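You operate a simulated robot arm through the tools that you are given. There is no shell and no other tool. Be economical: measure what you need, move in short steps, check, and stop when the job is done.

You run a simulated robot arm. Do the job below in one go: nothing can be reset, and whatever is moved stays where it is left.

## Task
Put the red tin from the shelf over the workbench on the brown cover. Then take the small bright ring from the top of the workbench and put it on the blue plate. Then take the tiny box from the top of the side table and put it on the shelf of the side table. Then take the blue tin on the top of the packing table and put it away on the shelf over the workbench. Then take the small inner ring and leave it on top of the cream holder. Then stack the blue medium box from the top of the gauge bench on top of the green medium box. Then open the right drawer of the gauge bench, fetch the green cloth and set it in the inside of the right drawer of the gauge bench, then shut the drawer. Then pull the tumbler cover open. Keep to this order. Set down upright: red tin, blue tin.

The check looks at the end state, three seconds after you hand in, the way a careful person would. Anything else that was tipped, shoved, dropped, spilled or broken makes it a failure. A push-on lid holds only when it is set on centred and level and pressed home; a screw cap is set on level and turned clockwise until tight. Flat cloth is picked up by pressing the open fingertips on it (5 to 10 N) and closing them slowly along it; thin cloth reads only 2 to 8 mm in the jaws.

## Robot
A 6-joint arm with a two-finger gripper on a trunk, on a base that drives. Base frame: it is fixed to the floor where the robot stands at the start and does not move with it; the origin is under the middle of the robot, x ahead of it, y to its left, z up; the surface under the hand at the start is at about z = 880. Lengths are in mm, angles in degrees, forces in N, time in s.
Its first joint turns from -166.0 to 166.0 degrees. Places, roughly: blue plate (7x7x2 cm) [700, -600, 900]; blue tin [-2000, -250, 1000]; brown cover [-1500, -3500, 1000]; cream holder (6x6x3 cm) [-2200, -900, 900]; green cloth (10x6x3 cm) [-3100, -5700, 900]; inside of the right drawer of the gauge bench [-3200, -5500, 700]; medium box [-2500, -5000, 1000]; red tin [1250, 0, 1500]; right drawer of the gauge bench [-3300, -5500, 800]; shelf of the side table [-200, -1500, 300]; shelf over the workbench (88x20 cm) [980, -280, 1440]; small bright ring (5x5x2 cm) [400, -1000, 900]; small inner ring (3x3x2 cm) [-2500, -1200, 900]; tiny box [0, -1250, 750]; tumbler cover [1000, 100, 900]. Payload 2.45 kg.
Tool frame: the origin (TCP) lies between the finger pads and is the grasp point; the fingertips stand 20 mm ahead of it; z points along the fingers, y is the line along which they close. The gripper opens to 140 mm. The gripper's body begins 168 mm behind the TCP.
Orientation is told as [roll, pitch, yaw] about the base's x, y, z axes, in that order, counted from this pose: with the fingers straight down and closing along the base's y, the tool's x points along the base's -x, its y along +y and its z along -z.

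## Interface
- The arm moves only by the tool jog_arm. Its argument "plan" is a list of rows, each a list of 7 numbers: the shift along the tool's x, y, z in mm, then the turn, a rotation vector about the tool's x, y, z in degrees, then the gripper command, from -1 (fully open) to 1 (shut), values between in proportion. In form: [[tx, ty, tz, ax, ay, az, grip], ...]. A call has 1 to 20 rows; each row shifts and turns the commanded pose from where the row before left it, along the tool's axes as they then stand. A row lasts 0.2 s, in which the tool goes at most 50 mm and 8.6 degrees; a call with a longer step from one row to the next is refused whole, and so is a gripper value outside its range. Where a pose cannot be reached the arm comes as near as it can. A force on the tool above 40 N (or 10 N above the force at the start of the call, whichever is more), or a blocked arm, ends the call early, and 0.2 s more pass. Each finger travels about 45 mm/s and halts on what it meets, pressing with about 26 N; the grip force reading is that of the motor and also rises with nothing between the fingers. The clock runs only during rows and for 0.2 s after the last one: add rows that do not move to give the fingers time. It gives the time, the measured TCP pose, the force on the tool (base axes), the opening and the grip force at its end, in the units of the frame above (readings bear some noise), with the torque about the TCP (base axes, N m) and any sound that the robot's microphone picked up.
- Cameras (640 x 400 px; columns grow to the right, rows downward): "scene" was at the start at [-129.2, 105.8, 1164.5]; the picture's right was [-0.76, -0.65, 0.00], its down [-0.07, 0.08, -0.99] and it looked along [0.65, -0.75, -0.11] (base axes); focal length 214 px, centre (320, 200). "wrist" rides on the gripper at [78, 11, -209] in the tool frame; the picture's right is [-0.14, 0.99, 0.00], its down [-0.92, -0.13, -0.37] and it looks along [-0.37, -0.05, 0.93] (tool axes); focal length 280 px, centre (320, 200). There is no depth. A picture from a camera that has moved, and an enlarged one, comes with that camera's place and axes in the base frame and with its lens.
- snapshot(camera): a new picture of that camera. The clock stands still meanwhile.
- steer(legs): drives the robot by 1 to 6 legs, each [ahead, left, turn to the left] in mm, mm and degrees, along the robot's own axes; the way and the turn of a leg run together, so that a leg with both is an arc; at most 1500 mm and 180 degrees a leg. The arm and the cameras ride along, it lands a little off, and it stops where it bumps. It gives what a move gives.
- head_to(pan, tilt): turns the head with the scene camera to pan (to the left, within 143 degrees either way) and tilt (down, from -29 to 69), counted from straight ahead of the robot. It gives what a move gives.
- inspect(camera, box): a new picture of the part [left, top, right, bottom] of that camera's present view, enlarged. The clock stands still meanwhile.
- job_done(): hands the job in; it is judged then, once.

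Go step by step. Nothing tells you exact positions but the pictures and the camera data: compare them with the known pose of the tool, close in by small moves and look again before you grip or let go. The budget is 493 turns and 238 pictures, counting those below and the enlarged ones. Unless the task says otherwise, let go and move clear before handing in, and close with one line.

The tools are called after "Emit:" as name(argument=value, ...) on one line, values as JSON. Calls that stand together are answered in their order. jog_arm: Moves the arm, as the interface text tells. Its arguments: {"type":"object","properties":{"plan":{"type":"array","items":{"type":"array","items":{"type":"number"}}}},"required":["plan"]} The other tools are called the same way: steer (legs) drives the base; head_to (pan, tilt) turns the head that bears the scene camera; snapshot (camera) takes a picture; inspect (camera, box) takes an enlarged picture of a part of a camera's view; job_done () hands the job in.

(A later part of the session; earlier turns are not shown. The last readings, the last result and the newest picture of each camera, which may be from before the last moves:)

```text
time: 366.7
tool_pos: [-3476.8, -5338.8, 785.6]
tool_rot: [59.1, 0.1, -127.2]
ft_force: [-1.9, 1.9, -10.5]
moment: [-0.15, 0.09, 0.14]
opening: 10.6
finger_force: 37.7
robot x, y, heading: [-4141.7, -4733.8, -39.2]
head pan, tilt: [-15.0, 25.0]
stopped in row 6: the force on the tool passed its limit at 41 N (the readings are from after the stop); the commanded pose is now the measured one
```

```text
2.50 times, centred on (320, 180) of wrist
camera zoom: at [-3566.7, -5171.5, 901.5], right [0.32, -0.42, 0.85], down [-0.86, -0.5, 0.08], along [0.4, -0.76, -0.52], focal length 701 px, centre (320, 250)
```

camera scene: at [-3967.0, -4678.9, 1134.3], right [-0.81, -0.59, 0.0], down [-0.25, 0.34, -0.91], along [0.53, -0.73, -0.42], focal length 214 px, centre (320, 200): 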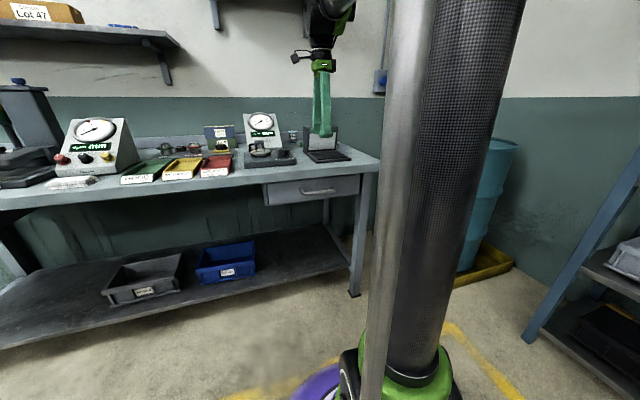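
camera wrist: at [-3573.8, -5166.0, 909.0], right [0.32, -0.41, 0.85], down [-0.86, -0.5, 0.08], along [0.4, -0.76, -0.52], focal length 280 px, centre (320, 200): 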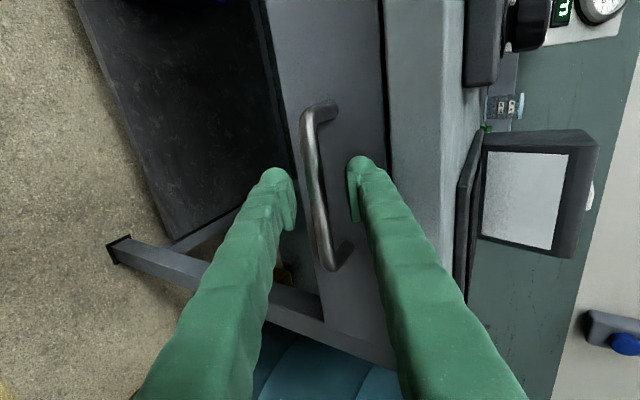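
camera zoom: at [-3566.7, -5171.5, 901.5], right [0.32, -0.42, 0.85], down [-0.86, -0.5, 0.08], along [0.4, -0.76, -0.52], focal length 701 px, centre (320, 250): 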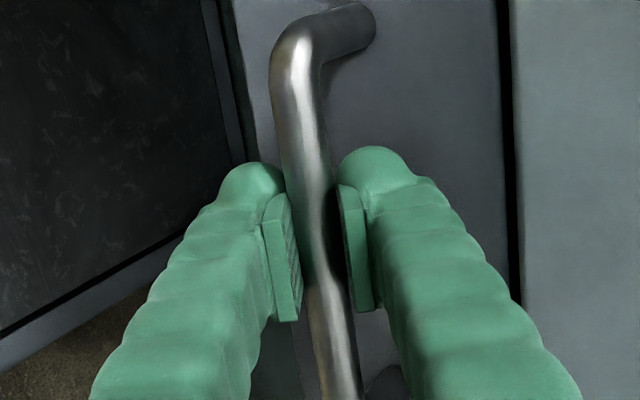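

Emit:
jog_arm(plan=[[0, -5, -8.6, 0, 0, 0, 1], [0, -10, -17, 0, 0, 0, 1], [0, -10, -17, 0, 0, 0, 1], [0, -10, -17, 0, 0, 0, 1], [0, 0, 0, 0, 0, 0, 1]])

Emit:
snapshot(camera="wrist")

```text
time: 367.9
tool_pos: [-3531.1, -5297.6, 785.7]
tool_rot: [59.1, 0.0, -127.2]
ft_force: [-9.5, -11.2, -35.5]
moment: [-0.25, 0.21, 0.0]
opening: 10.3
finger_force: 37.4
robot x, y, heading: [-4139.5, -4735.1, -39.1]
head pan, tilt: [-15.0, 25.0]
```

```text
70 pictures are left
camera wrist: at [-3622.0, -5130.7, 901.8], right [0.32, -0.42, 0.85], down [-0.86, -0.5, 0.08], along [0.39, -0.76, -0.52], focal length 280 px, centre (320, 200)
```

wrist: 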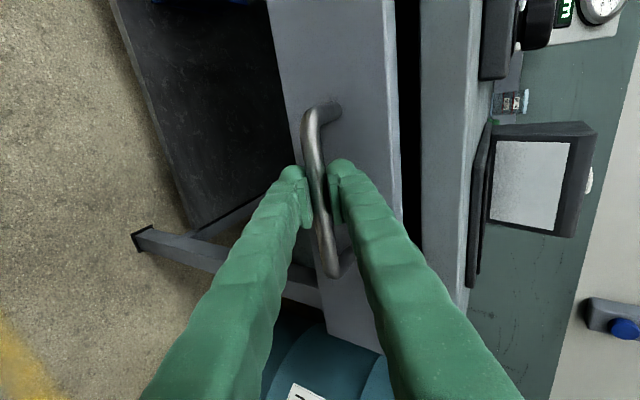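

Emit:
jog_arm(plan=[[0, -2.6, 1.5, 0, 0, 0, 1], [0, -10, -17, 0, 0, 0, 1], [0, -10, -17, 0, 0, 0, 1], [0, -10, -17, 0, 0, 0, 1], [0, 0, 0, 0, 0, 0, 1]])

```text
time: 369.1
tool_pos: [-3579.6, -5262.4, 785.7]
tool_rot: [59.3, 0.1, -127.2]
ft_force: [-15.4, -23.4, 30.8]
moment: [-0.33, 0.11, 0.03]
opening: 10.3
finger_force: 37.2
robot x, y, heading: [-4140.6, -4733.4, -39.0]
head pan, tilt: [-15.0, 25.0]
```

Emit:
jog_arm(plan=[[-3, 1.3, -0.7, 0, 0, 0, 1], [-0.6, -10, -17, 0, 0, 0, 1], [-0.6, -10, -17, 0, 0, 0, 1], [-0.6, -10, -17, 0, 0, 0, 1], [0, 0, 0, 0, 0, 0, 1]])

Emit:
snapshot(camera="wrist")

```text
time: 370.3
tool_pos: [-3627.5, -5227.4, 783.7]
tool_rot: [59.1, 0.0, -127.0]
ft_force: [8.0, 12.6, -15.1]
moment: [0.09, 0.0, 0.53]
opening: 10.1
finger_force: 37.7
robot x, y, heading: [-4140.2, -4736.3, -39.1]
head pan, tilt: [-15.0, 25.0]
```

```text
69 pictures are left
camera wrist: at [-3718.0, -5060.7, 901.5], right [0.32, -0.42, 0.85], down [-0.86, -0.51, 0.08], along [0.4, -0.76, -0.52], focal length 280 px, centre (320, 200)
```

wrist: 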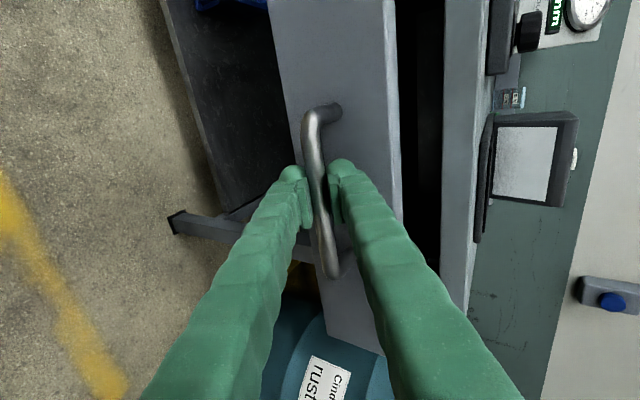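

Emit:
jog_arm(plan=[[1, 0.6, -0.4, 0, 0, 0, 1], [-0.6, -10, -17, 0, 0, 0, 1], [-0.6, -10, -17, 0, 0, 0, 1], [-0.6, -10, -17, 0, 0, 0, 1], [0, 0, 0, 0, 0, 0, 1]])

```text
time: 370.9
tool_pos: [-3638.4, -5219.0, 785.2]
tool_rot: [59.0, 0.0, -127.0]
ft_force: [0.8, -0.8, -13.9]
moment: [-0.36, 0.26, -0.22]
opening: 10.4
finger_force: 37.4
robot x, y, heading: [-4140.7, -4733.7, -39.1]
head pan, tilt: [-15.0, 25.0]
stopped in row 2: the force on the tool passed its limit at 42 N (the readings are from after the stop); the commanded pose is now the measured one
```

Emit:
jog_arm(plan=[[0, 0, 0, 0, 0, 0, 0.6], [0, 0, 0, 0, 0, 0, 0.4], [0, 0, 0, 0, 0, 0, 0.4], [0, 0, -30, 0, 0, 0, 0.4], [0, 0, -45, 0, 0, 0, 0.4], [0, 0, -45, 0, 0, 0, 0.4], [0, 40, -20, 0, 0, 0, 0.4], [0, 40, -20, 0, 0, 0, 0.4], [0, 40, -20, 0, 0, 0, 0.4], [0, 40, -10, 0, 0, 0, 0.4], [0, 40, -10, 0, 0, 0, 0.4]])

Emit:
snapshot(camera="wrist")

Emit:
snapshot(camera="scene")

```text
time: 372.4
tool_pos: [-3655.5, -5239.1, 904.4]
tool_rot: [59.0, 0.0, -126.8]
ft_force: [-1.3, 1.3, 0.3]
moment: [-0.03, -0.02, 0.0]
opening: 42.2
finger_force: 0.0
robot x, y, heading: [-4136.0, -4736.1, -39.0]
head pan, tilt: [-15.0, 25.0]
stopped in row 7: the arm was blocked; the commanded pose is now the measured one
```

```text
68 pictures are left
camera wrist: at [-3747.0, -5073.6, 1021.1], right [0.33, -0.42, 0.85], down [-0.86, -0.51, 0.08], along [0.4, -0.75, -0.52], focal length 280 px, centre (320, 200)
```

wrist: 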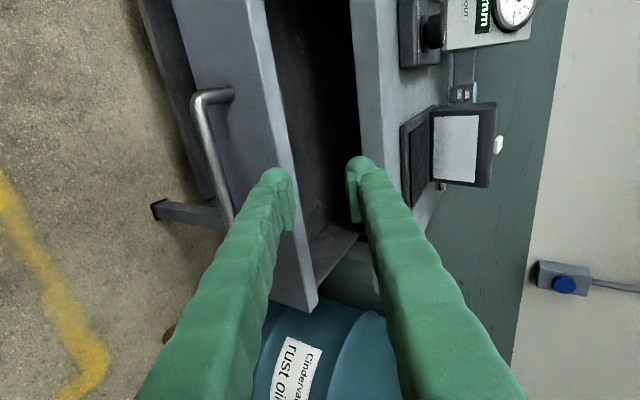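

```text
67 pictures are left
camera scene: at [-4116.2, -4549.0, 1135.0], right [-0.76, -0.65, 0.0], down [-0.27, 0.32, -0.91], along [0.59, -0.69, -0.42], focal length 214 px, centre (320, 200)
```

scene: 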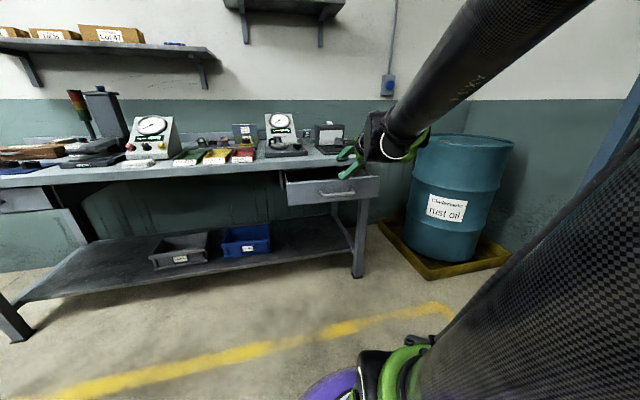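

Emit:
jog_arm(plan=[[0, 10, 0, 8.5, 0, 0, 0.4], [0, 10, -5, 8.5, 0, 0, 0.4], [0, 5, -15, 8.5, 0, 0, 0.4], [0, 0, -25, 8.5, 0, 0, 0.4], [0, 0, -35, 8.5, 0, 0, 0.4], [0, 0, -35, 8.5, 0, 0, 0.4], [0, 0, -35, 8, 0, 0, 0.4], [0, 0, -35, 0, 0, 0, 0.4]])

Emit:
snapshot(camera="wrist")

```text
time: 374.2
tool_pos: [-3692.9, -5213.7, 1095.4]
tool_rot: [0.0, -0.1, -126.8]
ft_force: [0.1, 0.6, -0.5]
moment: [0.02, 0.0, -0.01]
opening: 42.3
finger_force: 0.1
robot x, y, heading: [-4135.8, -4736.9, -39.4]
head pan, tilt: [-15.0, 25.0]
```

```text
66 pictures are left
camera wrist: at [-3635.2, -5157.4, 1302.6], right [0.71, -0.7, 0.0], down [-0.65, -0.66, 0.37], along [-0.26, -0.26, -0.93], focal length 280 px, centre (320, 200)
```

wrist: 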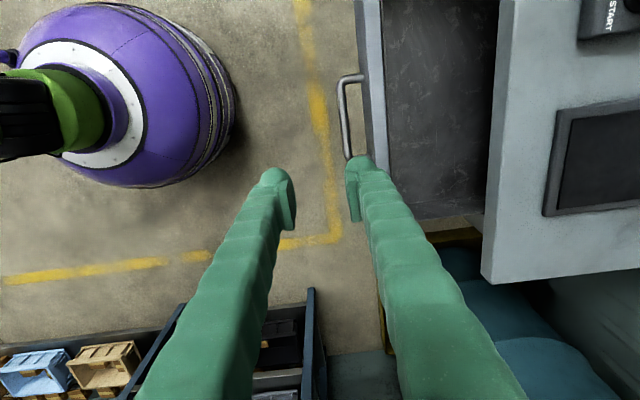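

Emit:
jog_arm(plan=[[0, 0, -40, 0, 0, 0, 0], [0, 0, -35, 0, 0, 0, 0]])

Emit:
steer(legs=[[0, 310, 0], [470, 0, 0]])

Emit:
snapshot(camera="wrist")

```text
time: 374.8
tool_pos: [-3692.4, -5213.3, 1168.7]
tool_rot: [0.1, 0.0, -126.9]
ft_force: [0.6, 0.0, -0.4]
moment: [0.02, 0.02, 0.01]
opening: 69.6
finger_force: 0.1
robot x, y, heading: [-4140.1, -4734.0, -39.0]
head pan, tilt: [-15.0, 25.0]
```

```text
time: 379.3
tool_pos: [-3131.6, -5267.3, 1168.9]
tool_rot: [0.0, 0.1, -126.8]
ft_force: [-0.4, -0.1, 0.1]
moment: [-0.02, 0.01, 0.0]
opening: 70.2
finger_force: 0.1
robot x, y, heading: [-3577.8, -4788.3, -38.8]
head pan, tilt: [-15.0, 25.0]
```

```text
65 pictures are left
camera wrist: at [-3075.0, -5211.7, 1377.3], right [0.71, -0.7, 0.0], down [-0.65, -0.66, 0.37], along [-0.26, -0.26, -0.93], focal length 280 px, centre (320, 200)
```

wrist: 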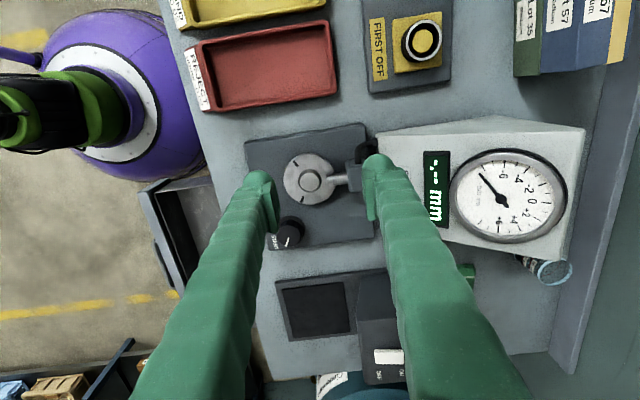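

Emit:
jog_arm(plan=[[0, 0, 0, 0, -8.5, 0, 0], [0, 0, 0, 0, -8.5, 0, 0], [0, 0, 0, 0, -8.5, 0, 0], [0, 0, 0, 0, -4.5, 0, 0], [0, 40, 0, 0, 0, 0, 0], [0, 40, 0, 0, 0, 0, 0], [0, 40, 0, 0, 0, 0, 0], [0, 40, 0, 0, 0, 0, 0], [0, 0, 0, 0, 0, 0, 0]])

Emit:
snapshot(camera="wrist")

```text
time: 381.3
tool_pos: [-3002.1, -5363.6, 1169.3]
tool_rot: [0.0, -30.0, -126.8]
ft_force: [0.1, -0.6, 0.5]
moment: [-0.02, -0.05, 0.02]
opening: 70.2
finger_force: 0.0
robot x, y, heading: [-3572.2, -4788.7, -39.0]
head pan, tilt: [-15.0, 25.0]
```

```text
64 pictures are left
camera wrist: at [-2889.4, -5232.1, 1309.8], right [0.72, -0.69, 0.07], down [-0.47, -0.41, 0.78], along [-0.51, -0.6, -0.62], focal length 280 px, centre (320, 200)
```

wrist: 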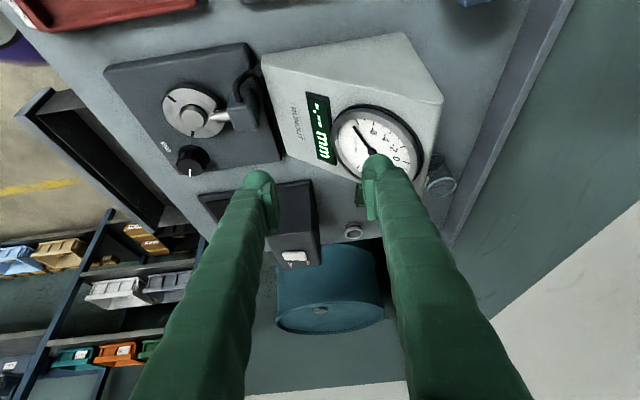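

Emit:
inspect(camera="wrist", box=[260, 150, 420, 270])

```text
3.33 times, centred on (340, 210) of wrist
camera zoom: at [-2889.4, -5232.1, 1309.8], right [0.72, -0.69, 0.07], down [-0.47, -0.41, 0.78], along [-0.51, -0.6, -0.62], focal length 935 px, centre (253, 167)
```

zoom: 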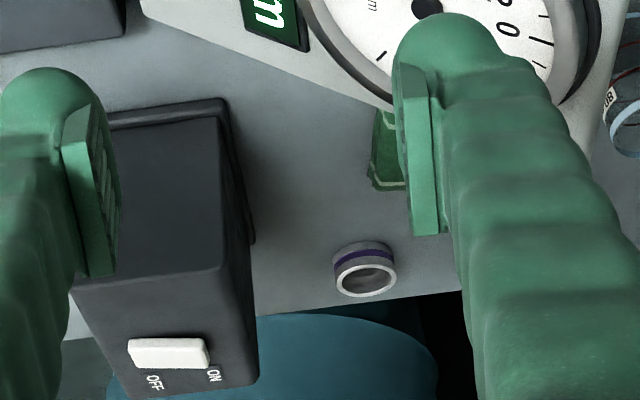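

Emit:
jog_arm(plan=[[0, 40, 0, 0, 0, 0, 0], [0, 40, 0, 0, 0, 0, 0], [-20, 35, 20, 0, 0, 0, 0], [-20, 20, 20, 0, 0, 0, 0], [0, 0, 0, 0, 0, 0, 0]])

Emit:
snapshot(camera="wrist")

```text
time: 382.5
tool_pos: [-2927.4, -5489.1, 1155.4]
tool_rot: [0.0, -30.0, -126.9]
ft_force: [-0.2, -0.4, -0.3]
moment: [-0.01, -0.04, -0.01]
opening: 70.1
finger_force: 0.1
robot x, y, heading: [-3581.0, -4791.0, -39.0]
head pan, tilt: [-15.0, 25.0]
```

```text
62 pictures are left
camera wrist: at [-2814.5, -5357.7, 1296.5], right [0.72, -0.69, 0.07], down [-0.47, -0.41, 0.78], along [-0.51, -0.6, -0.62], focal length 280 px, centre (320, 200)
```

wrist: 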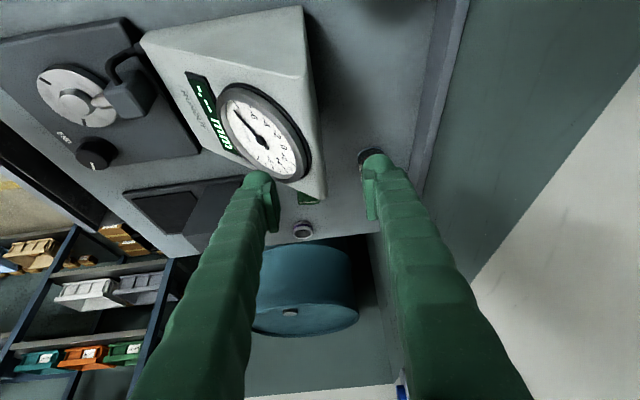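

Emit:
steer(legs=[[30, 0, 0]])

Emit:
jog_arm(plan=[[-35, -15, 0, 0, 5, 0, 0], [-40, -15, 0, 0, 5, 0, 0], [-40, -15, 0, 0, 5, 0, 0], [-40, -10, 5, 0, 0, 0, 0], [-40, 0, 5, 0, 0, 0, 0], [-40, 0, 5, 0, 0, 0, 0], [0, 0, 0, 0, 0, 0, 0]])

Emit:
snapshot(camera="wrist")

```text
time: 383.3
tool_pos: [-2903.7, -5507.9, 1153.8]
tool_rot: [0.0, -30.0, -126.9]
ft_force: [-0.4, -0.3, -0.8]
moment: [0.01, 0.03, -0.01]
opening: 70.2
finger_force: 0.1
robot x, y, heading: [-3557.6, -4809.0, -39.2]
head pan, tilt: [-15.0, 25.0]
```

```text
time: 384.9
tool_pos: [-3084.0, -5620.3, 1195.1]
tool_rot: [0.0, -15.0, -126.8]
ft_force: [0.6, -0.5, -1.2]
moment: [0.03, -0.01, 0.03]
opening: 69.9
finger_force: 0.1
out of reach, approached as far as the arm can: row 3, 5, 6
robot x, y, heading: [-3556.3, -4807.4, -39.2]
head pan, tilt: [-15.0, 25.0]
```

```text
61 pictures are left
camera wrist: at [-2996.5, -5523.5, 1375.9], right [0.71, -0.7, 0.04], down [-0.58, -0.56, 0.59], along [-0.4, -0.44, -0.8], focal length 280 px, centre (320, 200)
```

wrist: 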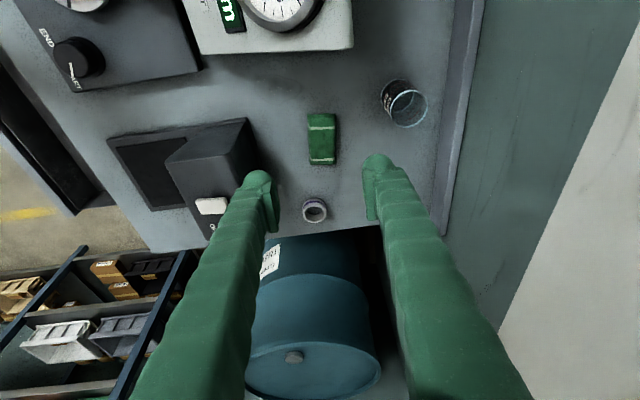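

Emit:
inspect(camera="wrist", box=[280, 90, 380, 190])

```text
4.00 times, centred on (330, 140) of wrist
camera zoom: at [-2996.5, -5523.5, 1375.9], right [0.71, -0.7, 0.04], down [-0.58, -0.56, 0.59], along [-0.4, -0.44, -0.8], focal length 1122 px, centre (280, 440)
```

zoom: 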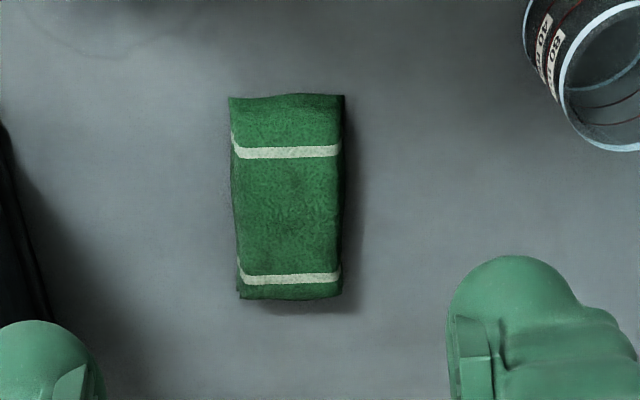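

Emit:
jog_arm(plan=[[0, 0, 40, 0, 0, -4, -0.15], [0, 0, 42, 0, 0, -4, -0.15], [-3, 0, 42, 0, 0, 0, -0.15], [-3, 0, 42, 0, 0, 0, -0.15], [-3, 0, 40, 0, 0, 0, -0.15], [0, 0, 0, 0, 0, 0, -0.15]])

Emit:
snapshot(camera="wrist")

```text
time: 386.3
tool_pos: [-3119.7, -5670.4, 996.5]
tool_rot: [-2.0, -14.9, -118.6]
ft_force: [-0.1, 0.5, -0.3]
moment: [0.01, 0.01, 0.01]
opening: 80.5
finger_force: 0.0
robot x, y, heading: [-3555.1, -4810.3, -39.1]
head pan, tilt: [-15.0, 25.0]
```

```text
59 pictures are left
camera wrist: at [-3040.5, -5566.3, 1178.1], right [0.8, -0.6, 0.0], down [-0.48, -0.64, 0.6], along [-0.36, -0.48, -0.8], focal length 280 px, centre (320, 200)
```

wrist: 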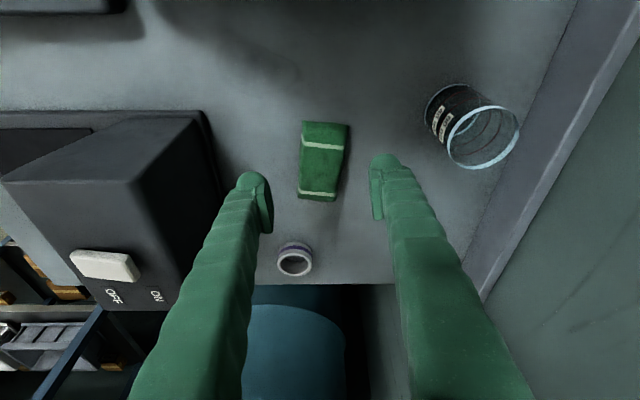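

Emit:
jog_arm(plan=[[3, 2, 35, 0, 0, -3, -0.15], [3, 1, 30, 0, 0, 0, -0.15], [0, 0, 0, 0, 0, 0, -0.15]])

Emit:
snapshot(camera="wrist")

```text
time: 387.1
tool_pos: [-3123.9, -5678.9, 933.4]
tool_rot: [-2.9, -14.7, -115.4]
ft_force: [-0.6, 0.0, 0.2]
moment: [0.02, -0.03, -0.03]
opening: 80.5
finger_force: 0.1
robot x, y, heading: [-3555.0, -4809.1, -39.0]
head pan, tilt: [-15.0, 25.0]
```

```text
58 pictures are left
camera wrist: at [-3048.7, -5573.0, 1114.1], right [0.83, -0.56, -0.01], down [-0.44, -0.67, 0.6], along [-0.34, -0.49, -0.8], focal length 280 px, centre (320, 200)
```

wrist: 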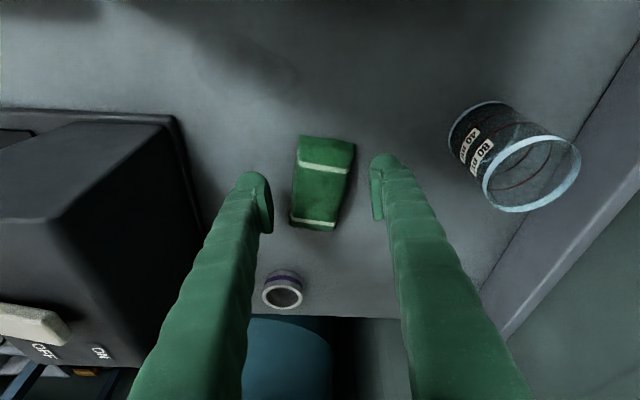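

Emit:
jog_arm(plan=[[0, 0, 8, 0, 0, 0, -0.15], [0, 0, 5, 0, 0, 0, -0.15], [0, 0, 4, 0, 0, 0, -0.15], [0, 0, 0, 0, 0, 0, -0.15]])

Emit:
jog_arm(plan=[[0, 0, 3, 0, 0, 0, -0.15], [0, 0, 3, 0, 0, 0, -0.15], [0, 0, 0, 0, 0, 0, -0.15]])

```text
time: 388.1
tool_pos: [-3127.1, -5683.7, 915.7]
tool_rot: [-3.0, -14.7, -115.4]
ft_force: [0.6, 0.6, 0.5]
moment: [-0.01, 0.0, 0.0]
opening: 80.7
finger_force: 0.1
robot x, y, heading: [-3554.5, -4810.7, -38.9]
head pan, tilt: [-15.0, 25.0]
```

```text
time: 388.9
tool_pos: [-3129.8, -5685.5, 911.7]
tool_rot: [-2.9, -14.7, -115.4]
ft_force: [-0.6, -0.3, 0.2]
moment: [0.01, 0.01, 0.01]
opening: 80.5
finger_force: 0.0
robot x, y, heading: [-3556.6, -4810.0, -39.1]
head pan, tilt: [-15.0, 25.0]
```

Emit:
jog_arm(plan=[[0, 0, 2.5, 0, 0, 0, -0.15], [0, 0, 2.5, 0, 0, 0, -0.15], [0, 0, 0, 0, 0, 0, -0.15]])

Emit:
inspect(camera="wrist", box=[240, 130, 400, 250])

```text
time: 389.7
tool_pos: [-3130.6, -5686.1, 906.2]
tool_rot: [-2.9, -14.7, -115.4]
ft_force: [-0.1, 0.3, 0.0]
moment: [-0.03, -0.01, -0.02]
opening: 80.3
finger_force: 0.1
robot x, y, heading: [-3555.0, -4805.0, -38.9]
head pan, tilt: [-15.0, 25.0]
```

```text
3.33 times, centred on (320, 190) of wrist
camera zoom: at [-3053.5, -5579.4, 1087.2], right [0.83, -0.56, -0.01], down [-0.44, -0.67, 0.6], along [-0.34, -0.49, -0.8], focal length 935 px, centre (320, 233)
```

zoom: 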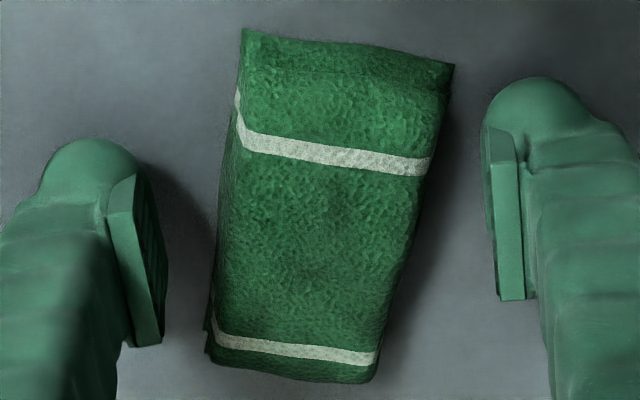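

Emit:
jog_arm(plan=[[0, 0, 2, 0, 0, 0, -0.15], [0, 0, 1, 0, 0, 0, 0], [0, 0, 0, 0, 0, 0, 0.15], [0, 0, 0, 0, 0, 0, 0.3], [0, 0, 0, 0, 0, 0, 0.45], [0, 0, 0, 0, 0, 0, 0.6], [0, 0, 0, 0, 0, 0, 0.75], [0, 0, 0, 0, 0, 0, 0.9], [0, 0, 0, 0, 0, 0, 0.9]])

Emit:
snapshot(camera="wrist")

```text
time: 391.7
tool_pos: [-3130.3, -5686.7, 903.4]
tool_rot: [-2.9, -14.7, -115.4]
ft_force: [4.8, 1.5, 9.7]
moment: [-0.08, -0.17, -0.08]
opening: 57.8
finger_force: 26.0
robot x, y, heading: [-3556.3, -4808.6, -39.2]
head pan, tilt: [-15.0, 25.0]
```

```text
56 pictures are left
camera wrist: at [-3054.0, -5579.6, 1084.6], right [0.83, -0.56, -0.01], down [-0.44, -0.67, 0.6], along [-0.34, -0.49, -0.8], focal length 280 px, centre (320, 200)
```

wrist: 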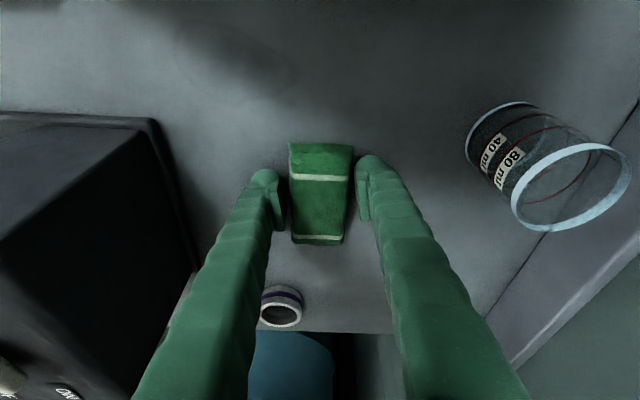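

Emit:
jog_arm(plan=[[-4, 0, -15, 0, 0, 0, 0.9], [-8, 0, -30, 0, 0, 0, 0.9], [-10, 0, -40, 0, 0, 0, 0.9], [-10, 0, -40, 0, 0, 0, 0.9], [0, 0, 0, 0, 0, 0, 0.9]])

Emit:
snapshot(camera="wrist")

```text
time: 392.9
tool_pos: [-3124.1, -5691.1, 1033.4]
tool_rot: [-2.9, -14.7, -115.4]
ft_force: [0.2, -0.1, -0.3]
moment: [0.0, -0.02, -0.01]
opening: 57.0
finger_force: 25.9
robot x, y, heading: [-3556.8, -4808.5, -39.0]
head pan, tilt: [-15.0, 25.0]
```

```text
55 pictures are left
camera wrist: at [-3048.3, -5582.5, 1214.3], right [0.83, -0.56, -0.01], down [-0.44, -0.67, 0.6], along [-0.34, -0.49, -0.8], focal length 280 px, centre (320, 200)
```

wrist: 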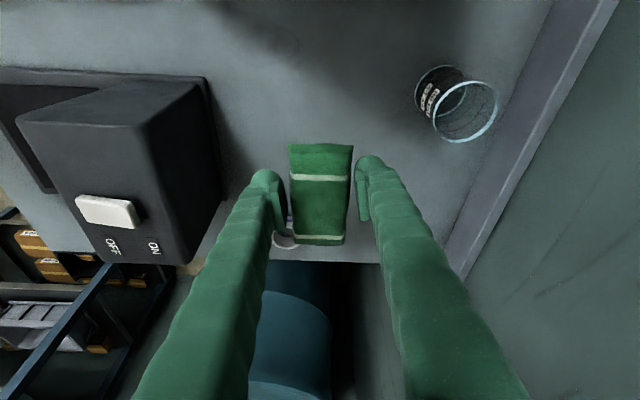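

Emit:
jog_arm(plan=[[-10, 0, -40, 0, 0, 0, 0.9], [-8, 0, -25, 0, 0, 0, 0.9], [0, 0, 0, 0, 0, 0, 0.9]])

Emit:
steer(legs=[[-330, 0, 0]])

Emit:
snapshot(camera="wrist")

```text
time: 393.7
tool_pos: [-3120.6, -5691.4, 1100.2]
tool_rot: [-2.9, -14.6, -115.4]
ft_force: [-0.5, 0.0, -1.1]
moment: [-0.03, 0.04, 0.0]
opening: 56.9
finger_force: 25.8
robot x, y, heading: [-3554.3, -4808.3, -39.1]
head pan, tilt: [-15.0, 25.0]
```

```text
time: 395.9
tool_pos: [-3374.8, -5486.0, 1100.9]
tool_rot: [-2.9, -14.8, -115.4]
ft_force: [0.2, -0.9, -1.0]
moment: [0.02, 0.02, 0.03]
opening: 55.9
finger_force: 25.9
robot x, y, heading: [-3810.9, -4601.9, -38.7]
head pan, tilt: [-15.0, 25.0]
```

```text
54 pictures are left
camera wrist: at [-3300.3, -5378.0, 1281.5], right [0.83, -0.56, -0.01], down [-0.44, -0.67, 0.6], along [-0.34, -0.49, -0.8], focal length 280 px, centre (320, 200)
```

wrist: 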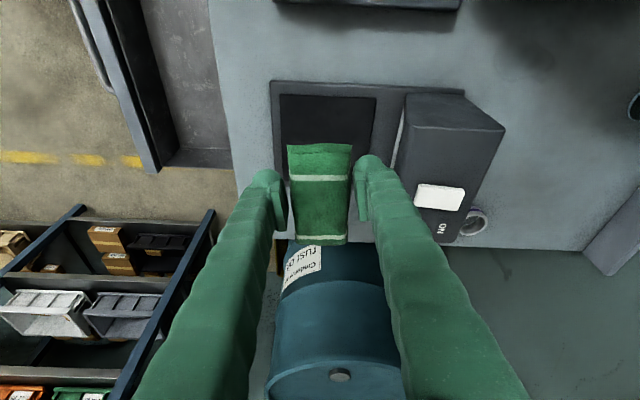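

Emit:
jog_arm(plan=[[18.8, -42, -5, 0, 0, 0, 0.95], [18.8, -42, -5, 0, 0, 0, 0.95], [18.8, -42, -5, 0, 0, 0, 0.95], [18.8, -42, -5, 0, 0, 0, 0.95], [18.8, -42, -5, 0, 0, 0, 0.95], [0, 0, 0, 0, 0, 0, 0.95]])

Emit:
snapshot(camera="wrist")

```text
time: 397.3
tool_pos: [-3521.8, -5305.6, 1111.9]
tool_rot: [-2.9, -14.7, -115.4]
ft_force: [0.6, -0.5, -0.8]
moment: [0.01, 0.02, 0.03]
opening: 54.8
finger_force: 26.0
robot x, y, heading: [-3808.8, -4606.6, -39.1]
head pan, tilt: [-15.0, 25.0]
```

```text
53 pictures are left
camera wrist: at [-3446.5, -5198.1, 1291.8], right [0.83, -0.56, -0.01], down [-0.44, -0.67, 0.6], along [-0.34, -0.49, -0.8], focal length 280 px, centre (320, 200)
```

wrist: 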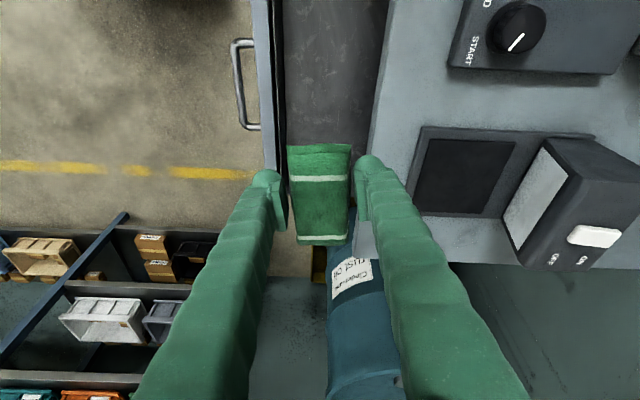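

Emit:
jog_arm(plan=[[10.4, 2, 38.6, 0, 0, 0, 0.95], [10.4, 2, 38.6, 0, 0, 0, 0.95], [10.4, 0, 38.6, 0, 0, 0, 0.95], [10.4, 0, 38.6, 0, 0, 0, 0.95], [10.4, 0, 38.6, 0, 0, 0, 0.95], [0, 0, 0, 0, 0, 0, 0.95]])

Emit:
snapshot(camera="wrist")

Emit:
snapshot(camera="scene")

```text
time: 398.7
tool_pos: [-3526.2, -5302.3, 910.2]
tool_rot: [-2.9, -14.8, -115.4]
ft_force: [0.8, 0.0, -0.6]
moment: [0.02, 0.02, 0.02]
opening: 54.4
finger_force: 26.3
robot x, y, heading: [-3810.4, -4600.2, -38.8]
head pan, tilt: [-15.0, 25.0]
```

```text
52 pictures are left
camera wrist: at [-3450.7, -5194.9, 1091.1], right [0.83, -0.56, -0.01], down [-0.44, -0.67, 0.6], along [-0.34, -0.49, -0.8], focal length 280 px, centre (320, 200)
```

wrist: 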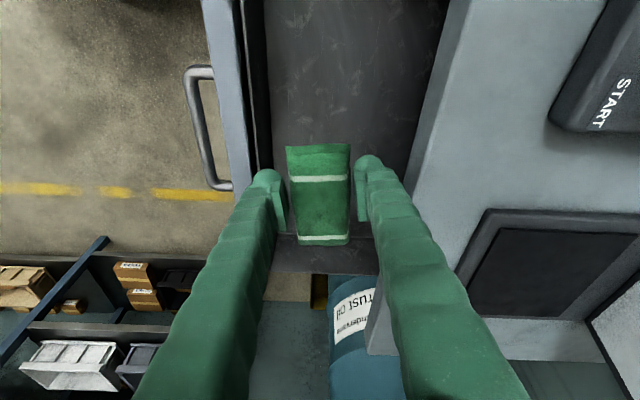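

```text
51 pictures are left
camera scene: at [-3793.3, -4420.8, 1134.3], right [-0.81, -0.59, 0.0], down [-0.25, 0.34, -0.91], along [0.53, -0.73, -0.42], focal length 214 px, centre (320, 200)
```

scene: 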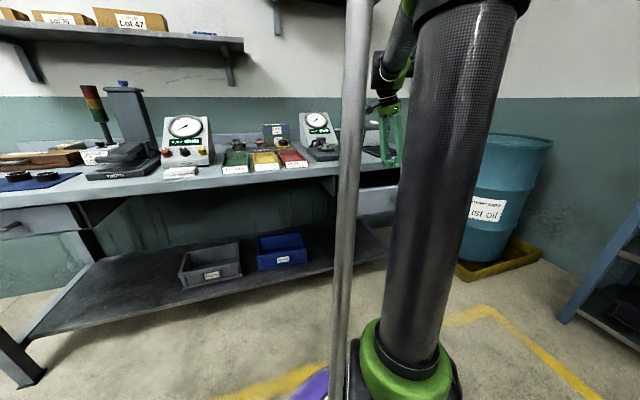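

Emit:
jog_arm(plan=[[10.4, 3, 38.6, 0, 0, 0, 0.95], [10.4, 3, 38.6, 0, 0, 0, 0.95], [2.6, 0, 9.7, 0, 0, 0, 0.95], [1, 0, 4, 0, 0, 0, 0.95], [0, 0, 0, 0, 0, 0, 0.95]])

Emit:
snapshot(camera="wrist")

```text
time: 399.9
tool_pos: [-3524.4, -5302.5, 815.7]
tool_rot: [-2.9, -14.8, -115.4]
ft_force: [-0.5, 0.2, -0.2]
moment: [0.0, -0.01, -0.02]
opening: 54.1
finger_force: 26.3
robot x, y, heading: [-3811.2, -4601.3, -39.1]
head pan, tilt: [-15.0, 25.0]
```

```text
50 pictures are left
camera wrist: at [-3449.1, -5194.9, 997.5], right [0.83, -0.56, -0.01], down [-0.44, -0.67, 0.6], along [-0.34, -0.49, -0.8], focal length 280 px, centre (320, 200)
```

wrist: 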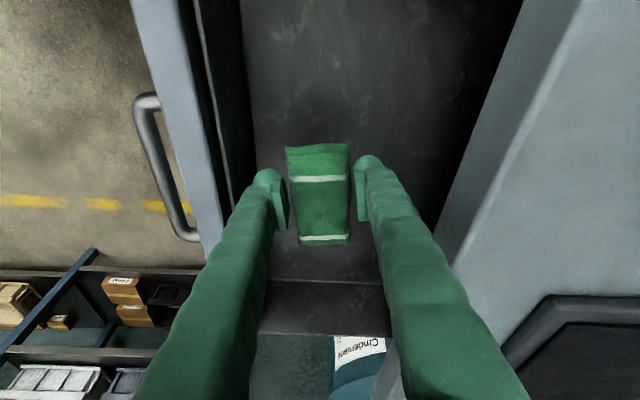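

Continue lowering slowly until contact with the drawer bottom.

Emit:
jog_arm(plan=[[2.6, 0, 9.7, 0, 0, 0, 0.95], [1.3, 0, 4.8, 0, 0, 0, 0.95], [1.3, 0, 4.8, 0, 0, 0, 0.95], [0, 0, 0, 0, 0, 0, 0.95]])

Emit:
jog_arm(plan=[[1.3, 0, 4.8, 0, 0, 0, 0.95], [1, 0, 3.8, 0, 0, 0, 0.95], [0, 0, 0, 0, 0, 0, 0.95]])

```text
time: 400.9
tool_pos: [-3525.1, -5301.7, 795.9]
tool_rot: [-2.8, -14.8, -115.4]
ft_force: [0.2, 0.0, -0.3]
moment: [-0.02, 0.01, 0.02]
opening: 53.5
finger_force: 26.1
robot x, y, heading: [-3807.1, -4598.8, -39.0]
head pan, tilt: [-15.0, 25.0]
```

```text
time: 401.7
tool_pos: [-3526.1, -5300.5, 788.4]
tool_rot: [-2.8, -14.7, -115.3]
ft_force: [-0.8, 0.2, 0.3]
moment: [-0.01, 0.04, -0.01]
opening: 53.4
finger_force: 26.5
robot x, y, heading: [-3810.2, -4601.1, -39.2]
head pan, tilt: [-15.0, 25.0]
```

Emit:
jog_arm(plan=[[1, 0, 3.8, 0, 0, 0, 0.95], [1, 0, 3.8, 0, 0, 0, 0.95], [0, 0, 0, 0, 0, 0, 0.95]])

Emit:
jog_arm(plan=[[0.8, 0, 2.8, 0, 0, 0, 0.95], [0.8, 0, 2.8, 0, 0, 0, 0.95], [0, 0, 0, 0, 0, 0, 0.95]])

Emit:
snapshot(camera="wrist")

```text
time: 402.5
tool_pos: [-3525.7, -5300.4, 781.1]
tool_rot: [-2.9, -14.7, -115.4]
ft_force: [0.1, -0.7, -1.3]
moment: [-0.01, 0.01, -0.02]
opening: 53.3
finger_force: 26.0
robot x, y, heading: [-3810.1, -4602.9, -39.2]
head pan, tilt: [-15.0, 25.0]
```

```text
time: 403.3
tool_pos: [-3525.9, -5300.1, 774.2]
tool_rot: [-2.9, -14.7, -115.4]
ft_force: [1.2, -0.5, 0.0]
moment: [0.03, -0.02, 0.0]
opening: 52.9
finger_force: 26.2
robot x, y, heading: [-3810.2, -4601.8, -39.3]
head pan, tilt: [-15.0, 25.0]
```

```text
49 pictures are left
camera wrist: at [-3450.7, -5193.5, 955.4], right [0.83, -0.56, -0.01], down [-0.44, -0.67, 0.6], along [-0.34, -0.49, -0.8], focal length 280 px, centre (320, 200)
```

wrist: 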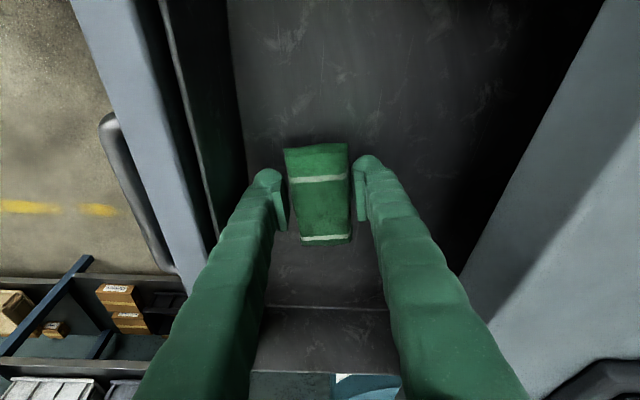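

Emit:
jog_arm(plan=[[0.8, 0, 2.8, 0, 0, 0, 0.95], [0.8, 0, 2.8, 0, 0, 0, 0.95], [0.8, 0, 2.8, 0, 0, 0, 0.95], [0, 0, 0, 0, 0, 0, 0.95]])

Emit:
jog_arm(plan=[[0.8, 0, 2.8, 0, 0, 0, 0.95], [0.8, 0, 2.8, 0, 0, 0, 0.95], [0.8, 0, 2.8, 0, 0, 0, 0.95], [0, 0, 0, 0, 0, 0, 0.95]])

```text
time: 404.3
tool_pos: [-3527.0, -5300.7, 765.2]
tool_rot: [-2.9, -14.7, -115.4]
ft_force: [0.0, 0.3, -0.4]
moment: [0.04, -0.03, -0.01]
opening: 52.8
finger_force: 26.1
robot x, y, heading: [-3808.1, -4604.6, -39.1]
head pan, tilt: [-15.0, 25.0]
```

```text
time: 404.8
tool_pos: [-3526.3, -5300.0, 764.0]
tool_rot: [-2.7, -14.9, -115.4]
ft_force: [1.0, 0.6, 23.9]
moment: [-0.26, -0.76, -0.04]
opening: 52.8
finger_force: 25.9
robot x, y, heading: [-3809.9, -4600.9, -39.1]
head pan, tilt: [-15.0, 25.0]
stopped in row 2: the force on the tool passed its limit at 49 N (the readings are from after the stop); the commanded pose is now the measured one
```

Emit:
jog_arm(plan=[[-0.3, 0, -1, 0, 0, 0, 0.4], [0, 0, 0, 0, 0, 0, 0.1], [0, 0, 0, 0, 0, 0, -0.1], [0, 0, 0, 0, 0, 0, -0.1], [-5, 0, -19, 0, 0, 0, -0.1], [-10, 0, -38, 0, 0, 0, -0.1], [-10, 0, -38, 0, 0, 0, -0.1], [0, 0, 0, 0, 0, 0, -0.1]])

Emit:
snapshot(camera="wrist")

```text
time: 406.6
tool_pos: [-3521.6, -5302.1, 862.9]
tool_rot: [-2.9, -14.8, -115.4]
ft_force: [-0.3, 0.0, -0.1]
moment: [0.03, 0.0, -0.01]
opening: 77.3
finger_force: 0.2
robot x, y, heading: [-3811.8, -4599.1, -38.9]
head pan, tilt: [-15.0, 25.0]
```

```text
48 pictures are left
camera wrist: at [-3446.7, -5196.5, 1043.4], right [0.83, -0.56, -0.01], down [-0.44, -0.67, 0.6], along [-0.34, -0.49, -0.8], focal length 280 px, centre (320, 200)
```

wrist: 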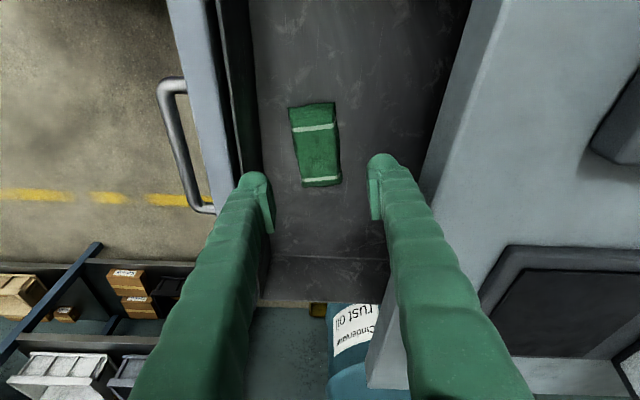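

Emit:
jog_arm(plan=[[-10, 0, -38, 0, 0, 0, 0.5], [-10, 0, -38, 0, 5, 5, 1], [-10, 0, -38, 0, 5, 5, 1], [0, -10, -20, 0, 4.7, 3.6, 1], [0, -40, 0, 0, 0, 0, 1], [0, -45, 0, 0, 0, 0, 1], [0, -45, 0, 0, 0, 0, 1], [0, -45, 0, 0, 0, 0, 1], [0, -45, 0, 0, 0, 0, 1], [0, 0, 0, 0, 0, 0, 1]])

Emit:
snapshot(camera="wrist")

```text
time: 408.8
tool_pos: [-3697.1, -5160.1, 1003.2]
tool_rot: [-0.9, -0.5, -129.6]
ft_force: [0.0, -0.3, 0.2]
moment: [-0.03, 0.02, 0.02]
opening: 0.1
finger_force: 25.4
robot x, y, heading: [-3813.0, -4601.3, -39.0]
head pan, tilt: [-15.0, 25.0]
```

```text
47 pictures are left
camera wrist: at [-3634.4, -5108.0, 1211.4], right [0.68, -0.74, -0.01], down [-0.68, -0.63, 0.38], along [-0.29, -0.25, -0.93], focal length 280 px, centre (320, 200)
```

wrist: 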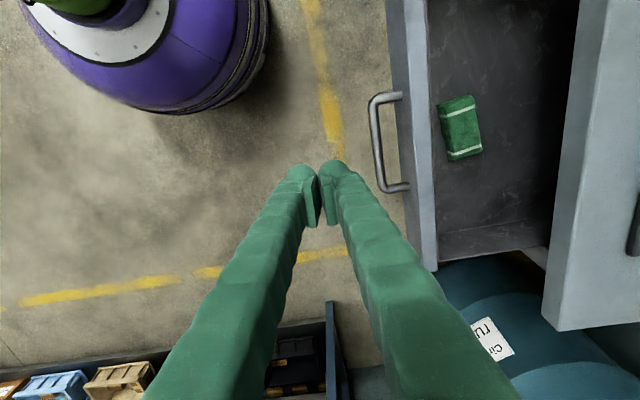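

Emit:
jog_arm(plan=[[-6, 0, 45, 0, 0, 0, 1], [-6, 0, 45, 0, 0, 0, 1], [0, 0, 45, 0, 0, 0, 1], [0, 0, 45, 0, 0, 0, 1], [0, 0, 35, 0, 0, 0, 1], [0, 30, 0, 0, 0, 0, 1], [0, 0, 0, 0, 0, 0, 1]])

Emit:
snapshot(camera="wrist")

```text
time: 410.4
tool_pos: [-3682.0, -5188.9, 789.1]
tool_rot: [-0.9, -0.4, -129.6]
ft_force: [0.0, 0.1, 0.1]
moment: [0.01, -0.02, 0.02]
opening: 0.2
finger_force: 26.1
robot x, y, heading: [-3810.8, -4602.8, -38.9]
head pan, tilt: [-15.0, 25.0]
```

```text
46 pictures are left
camera wrist: at [-3620.8, -5135.6, 996.4], right [0.68, -0.74, -0.01], down [-0.68, -0.63, 0.38], along [-0.29, -0.25, -0.93], focal length 280 px, centre (320, 200)
```

wrist: 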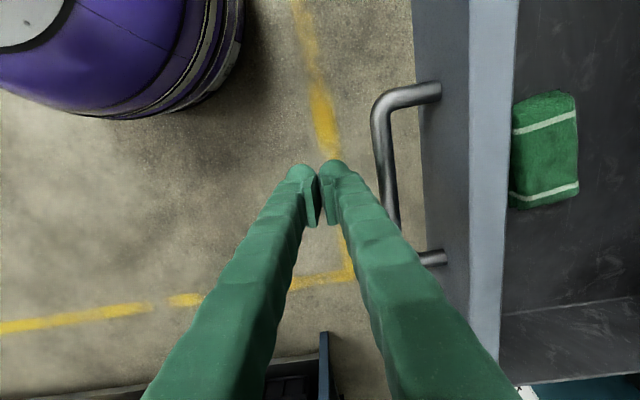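

Emit:
jog_arm(plan=[[0, 20, 0, 0, 0, 0, 1], [0, 20, 0, 0, 0, 0, 1], [0, 25, 0, 0, 0, 0, 1], [0, 25, 0, 0, 0, 0, 1], [0, 25, 0, 0, 0, 0, 1], [0, 25, 0, 0, 0, 0, 1], [0, 25, 0, 0, 0, 0, 1]])

Emit:
snapshot(camera="wrist")

```text
time: 412.0
tool_pos: [-3556.6, -5292.0, 785.7]
tool_rot: [-0.8, -0.5, -129.5]
ft_force: [-0.1, -0.1, 0.9]
moment: [-0.04, -0.04, 0.0]
opening: 0.2
finger_force: 25.9
robot x, y, heading: [-3807.7, -4606.7, -39.1]
head pan, tilt: [-15.0, 25.0]
```

```text
45 pictures are left
camera wrist: at [-3493.8, -5241.1, 992.9], right [0.68, -0.74, -0.01], down [-0.68, -0.63, 0.38], along [-0.29, -0.25, -0.93], focal length 280 px, centre (320, 200)
```

wrist: 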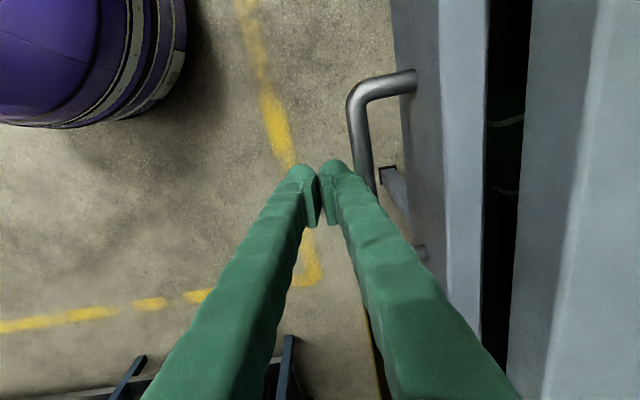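

Emit:
jog_arm(plan=[[0, 20, 0, 0, 0, 0, 1], [0, 20, 0, 0, 0, 0, 1], [0, 15, 0, 0, 0, 0, 1], [0, 10, 0, 0, 0, 0, 1], [0, 8, 0, 0, 0, 0, 1], [0, 6, 0, 0, 0, 0, 1], [0, 5, 0, 0, 0, 0, 1], [0, 5, 0, 0, 0, 0, 1], [0, 5, 0, 0, 0, 0, 1]])

Emit:
snapshot(camera="wrist")

```text
time: 413.1
tool_pos: [-3510.3, -5332.6, 785.9]
tool_rot: [-1.2, -0.4, -129.6]
ft_force: [-7.4, 8.5, 5.2]
moment: [0.0, -0.15, 0.19]
opening: 0.0
finger_force: 25.7
robot x, y, heading: [-3806.9, -4601.5, -39.2]
head pan, tilt: [-15.0, 25.0]
stopped in row 5: the force on the tool passed its limit at 51 N (the readings are from after the stop); the commanded pose is now the measured one
```

```text
44 pictures are left
camera wrist: at [-3447.4, -5280.8, 993.1], right [0.67, -0.74, -0.02], down [-0.68, -0.63, 0.38], along [-0.29, -0.24, -0.93], focal length 280 px, centre (320, 200)
```

wrist: 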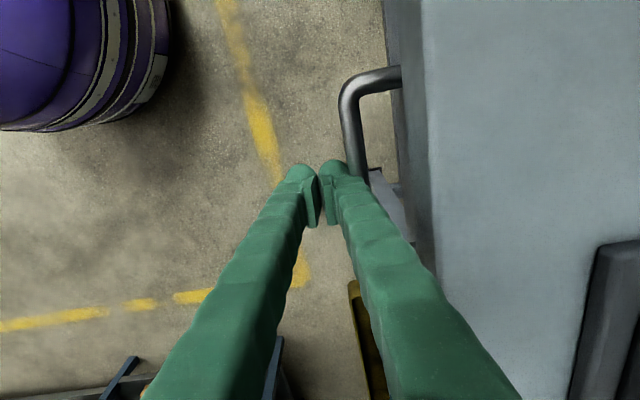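

Emit:
jog_arm(plan=[[0, -20, 0, 0, 0, 0, 1], [0, -30, 0, 0, 0, 0, 1], [0, -30, 0, 0, 0, 0, 1]])

Emit:
snapshot(camera="scene")

Emit:
snapshot(camera="wrist")

```text
time: 413.9
tool_pos: [-3572.6, -5282.0, 784.8]
tool_rot: [-1.2, -0.3, -129.7]
ft_force: [0.0, 0.0, 0.0]
moment: [0.02, 0.01, 0.0]
opening: 0.0
finger_force: 25.7
robot x, y, heading: [-3812.1, -4597.9, -38.9]
head pan, tilt: [-15.0, 25.0]
```

```text
43 pictures are left
camera scene: at [-3793.4, -4420.7, 1134.3], right [-0.81, -0.59, 0.0], down [-0.25, 0.34, -0.91], along [0.53, -0.73, -0.42], focal length 214 px, centre (320, 200)
```

scene: 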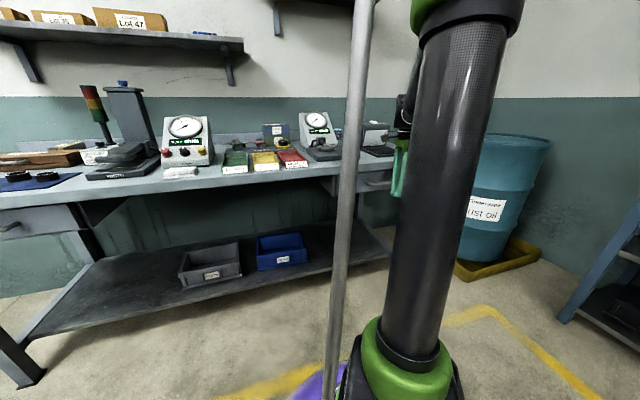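

```text
42 pictures are left
camera wrist: at [-3508.6, -5230.2, 993.1], right [0.67, -0.74, -0.02], down [-0.68, -0.63, 0.38], along [-0.29, -0.24, -0.93], focal length 280 px, centre (320, 200)
```

wrist: 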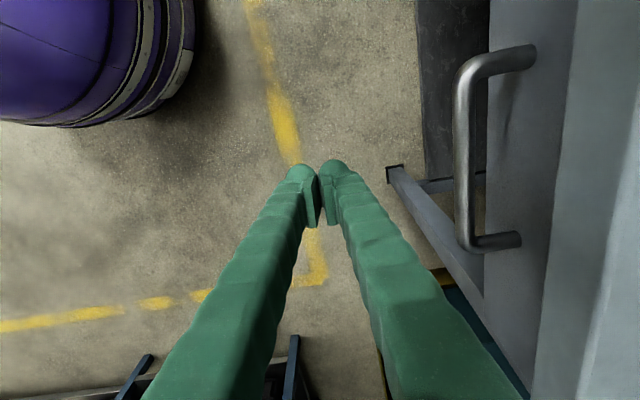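

Emit:
inspect(camera="wrist", box=[440, 0, 640, 200])

```text
2.00 times, centred on (540, 100) of wrist
camera zoom: at [-3508.6, -5230.2, 993.1], right [0.67, -0.74, -0.02], down [-0.68, -0.63, 0.38], along [-0.29, -0.24, -0.93], focal length 561 px, centre (-120, 400)
```

zoom: 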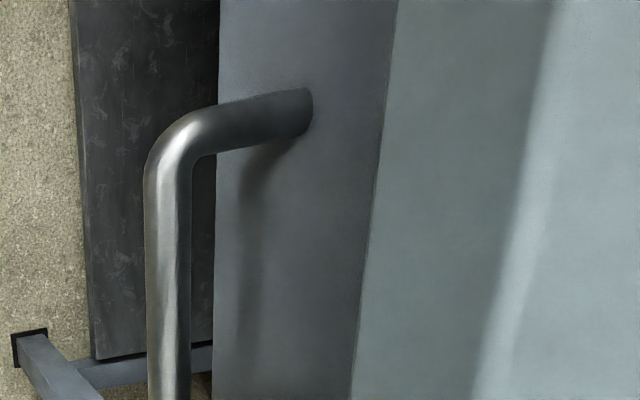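

Emit:
jog_arm(plan=[[0, -20, -40, 0, 0, 0, 1], [0, -20, -45, 0, 0, 0, 1], [0, 0, -45, 0, 0, 0, 0.5], [0, 0, -45, 0, 0, 0, 0], [0, 0, -45, 0, 0, 0, 0], [0, 0, -45, 0, 0, 0, 0], [0, 0, -45, 0, 0, 0, 0], [0, 0, -45, 0, 0, 0, 0]])

Emit:
steer(legs=[[-95, 0, 0], [0, 1500, 0], [0, 1500, 0]])

```text
time: 415.7
tool_pos: [-3596.2, -5258.4, 1143.2]
tool_rot: [-1.2, -0.3, -129.7]
ft_force: [-0.1, -0.4, 0.1]
moment: [-0.02, 0.03, 0.01]
opening: 69.8
finger_force: 0.1
robot x, y, heading: [-3809.3, -4601.9, -39.2]
head pan, tilt: [-15.0, 25.0]
```

```text
time: 430.9
tool_pos: [-1767.7, -2886.3, 1143.2]
tool_rot: [-1.2, -0.4, -130.4]
ft_force: [0.2, -0.1, 0.2]
moment: [-0.04, 0.02, -0.01]
opening: 69.9
finger_force: 0.0
robot x, y, heading: [-1975.9, -2229.4, -39.6]
head pan, tilt: [-15.0, 25.0]
```

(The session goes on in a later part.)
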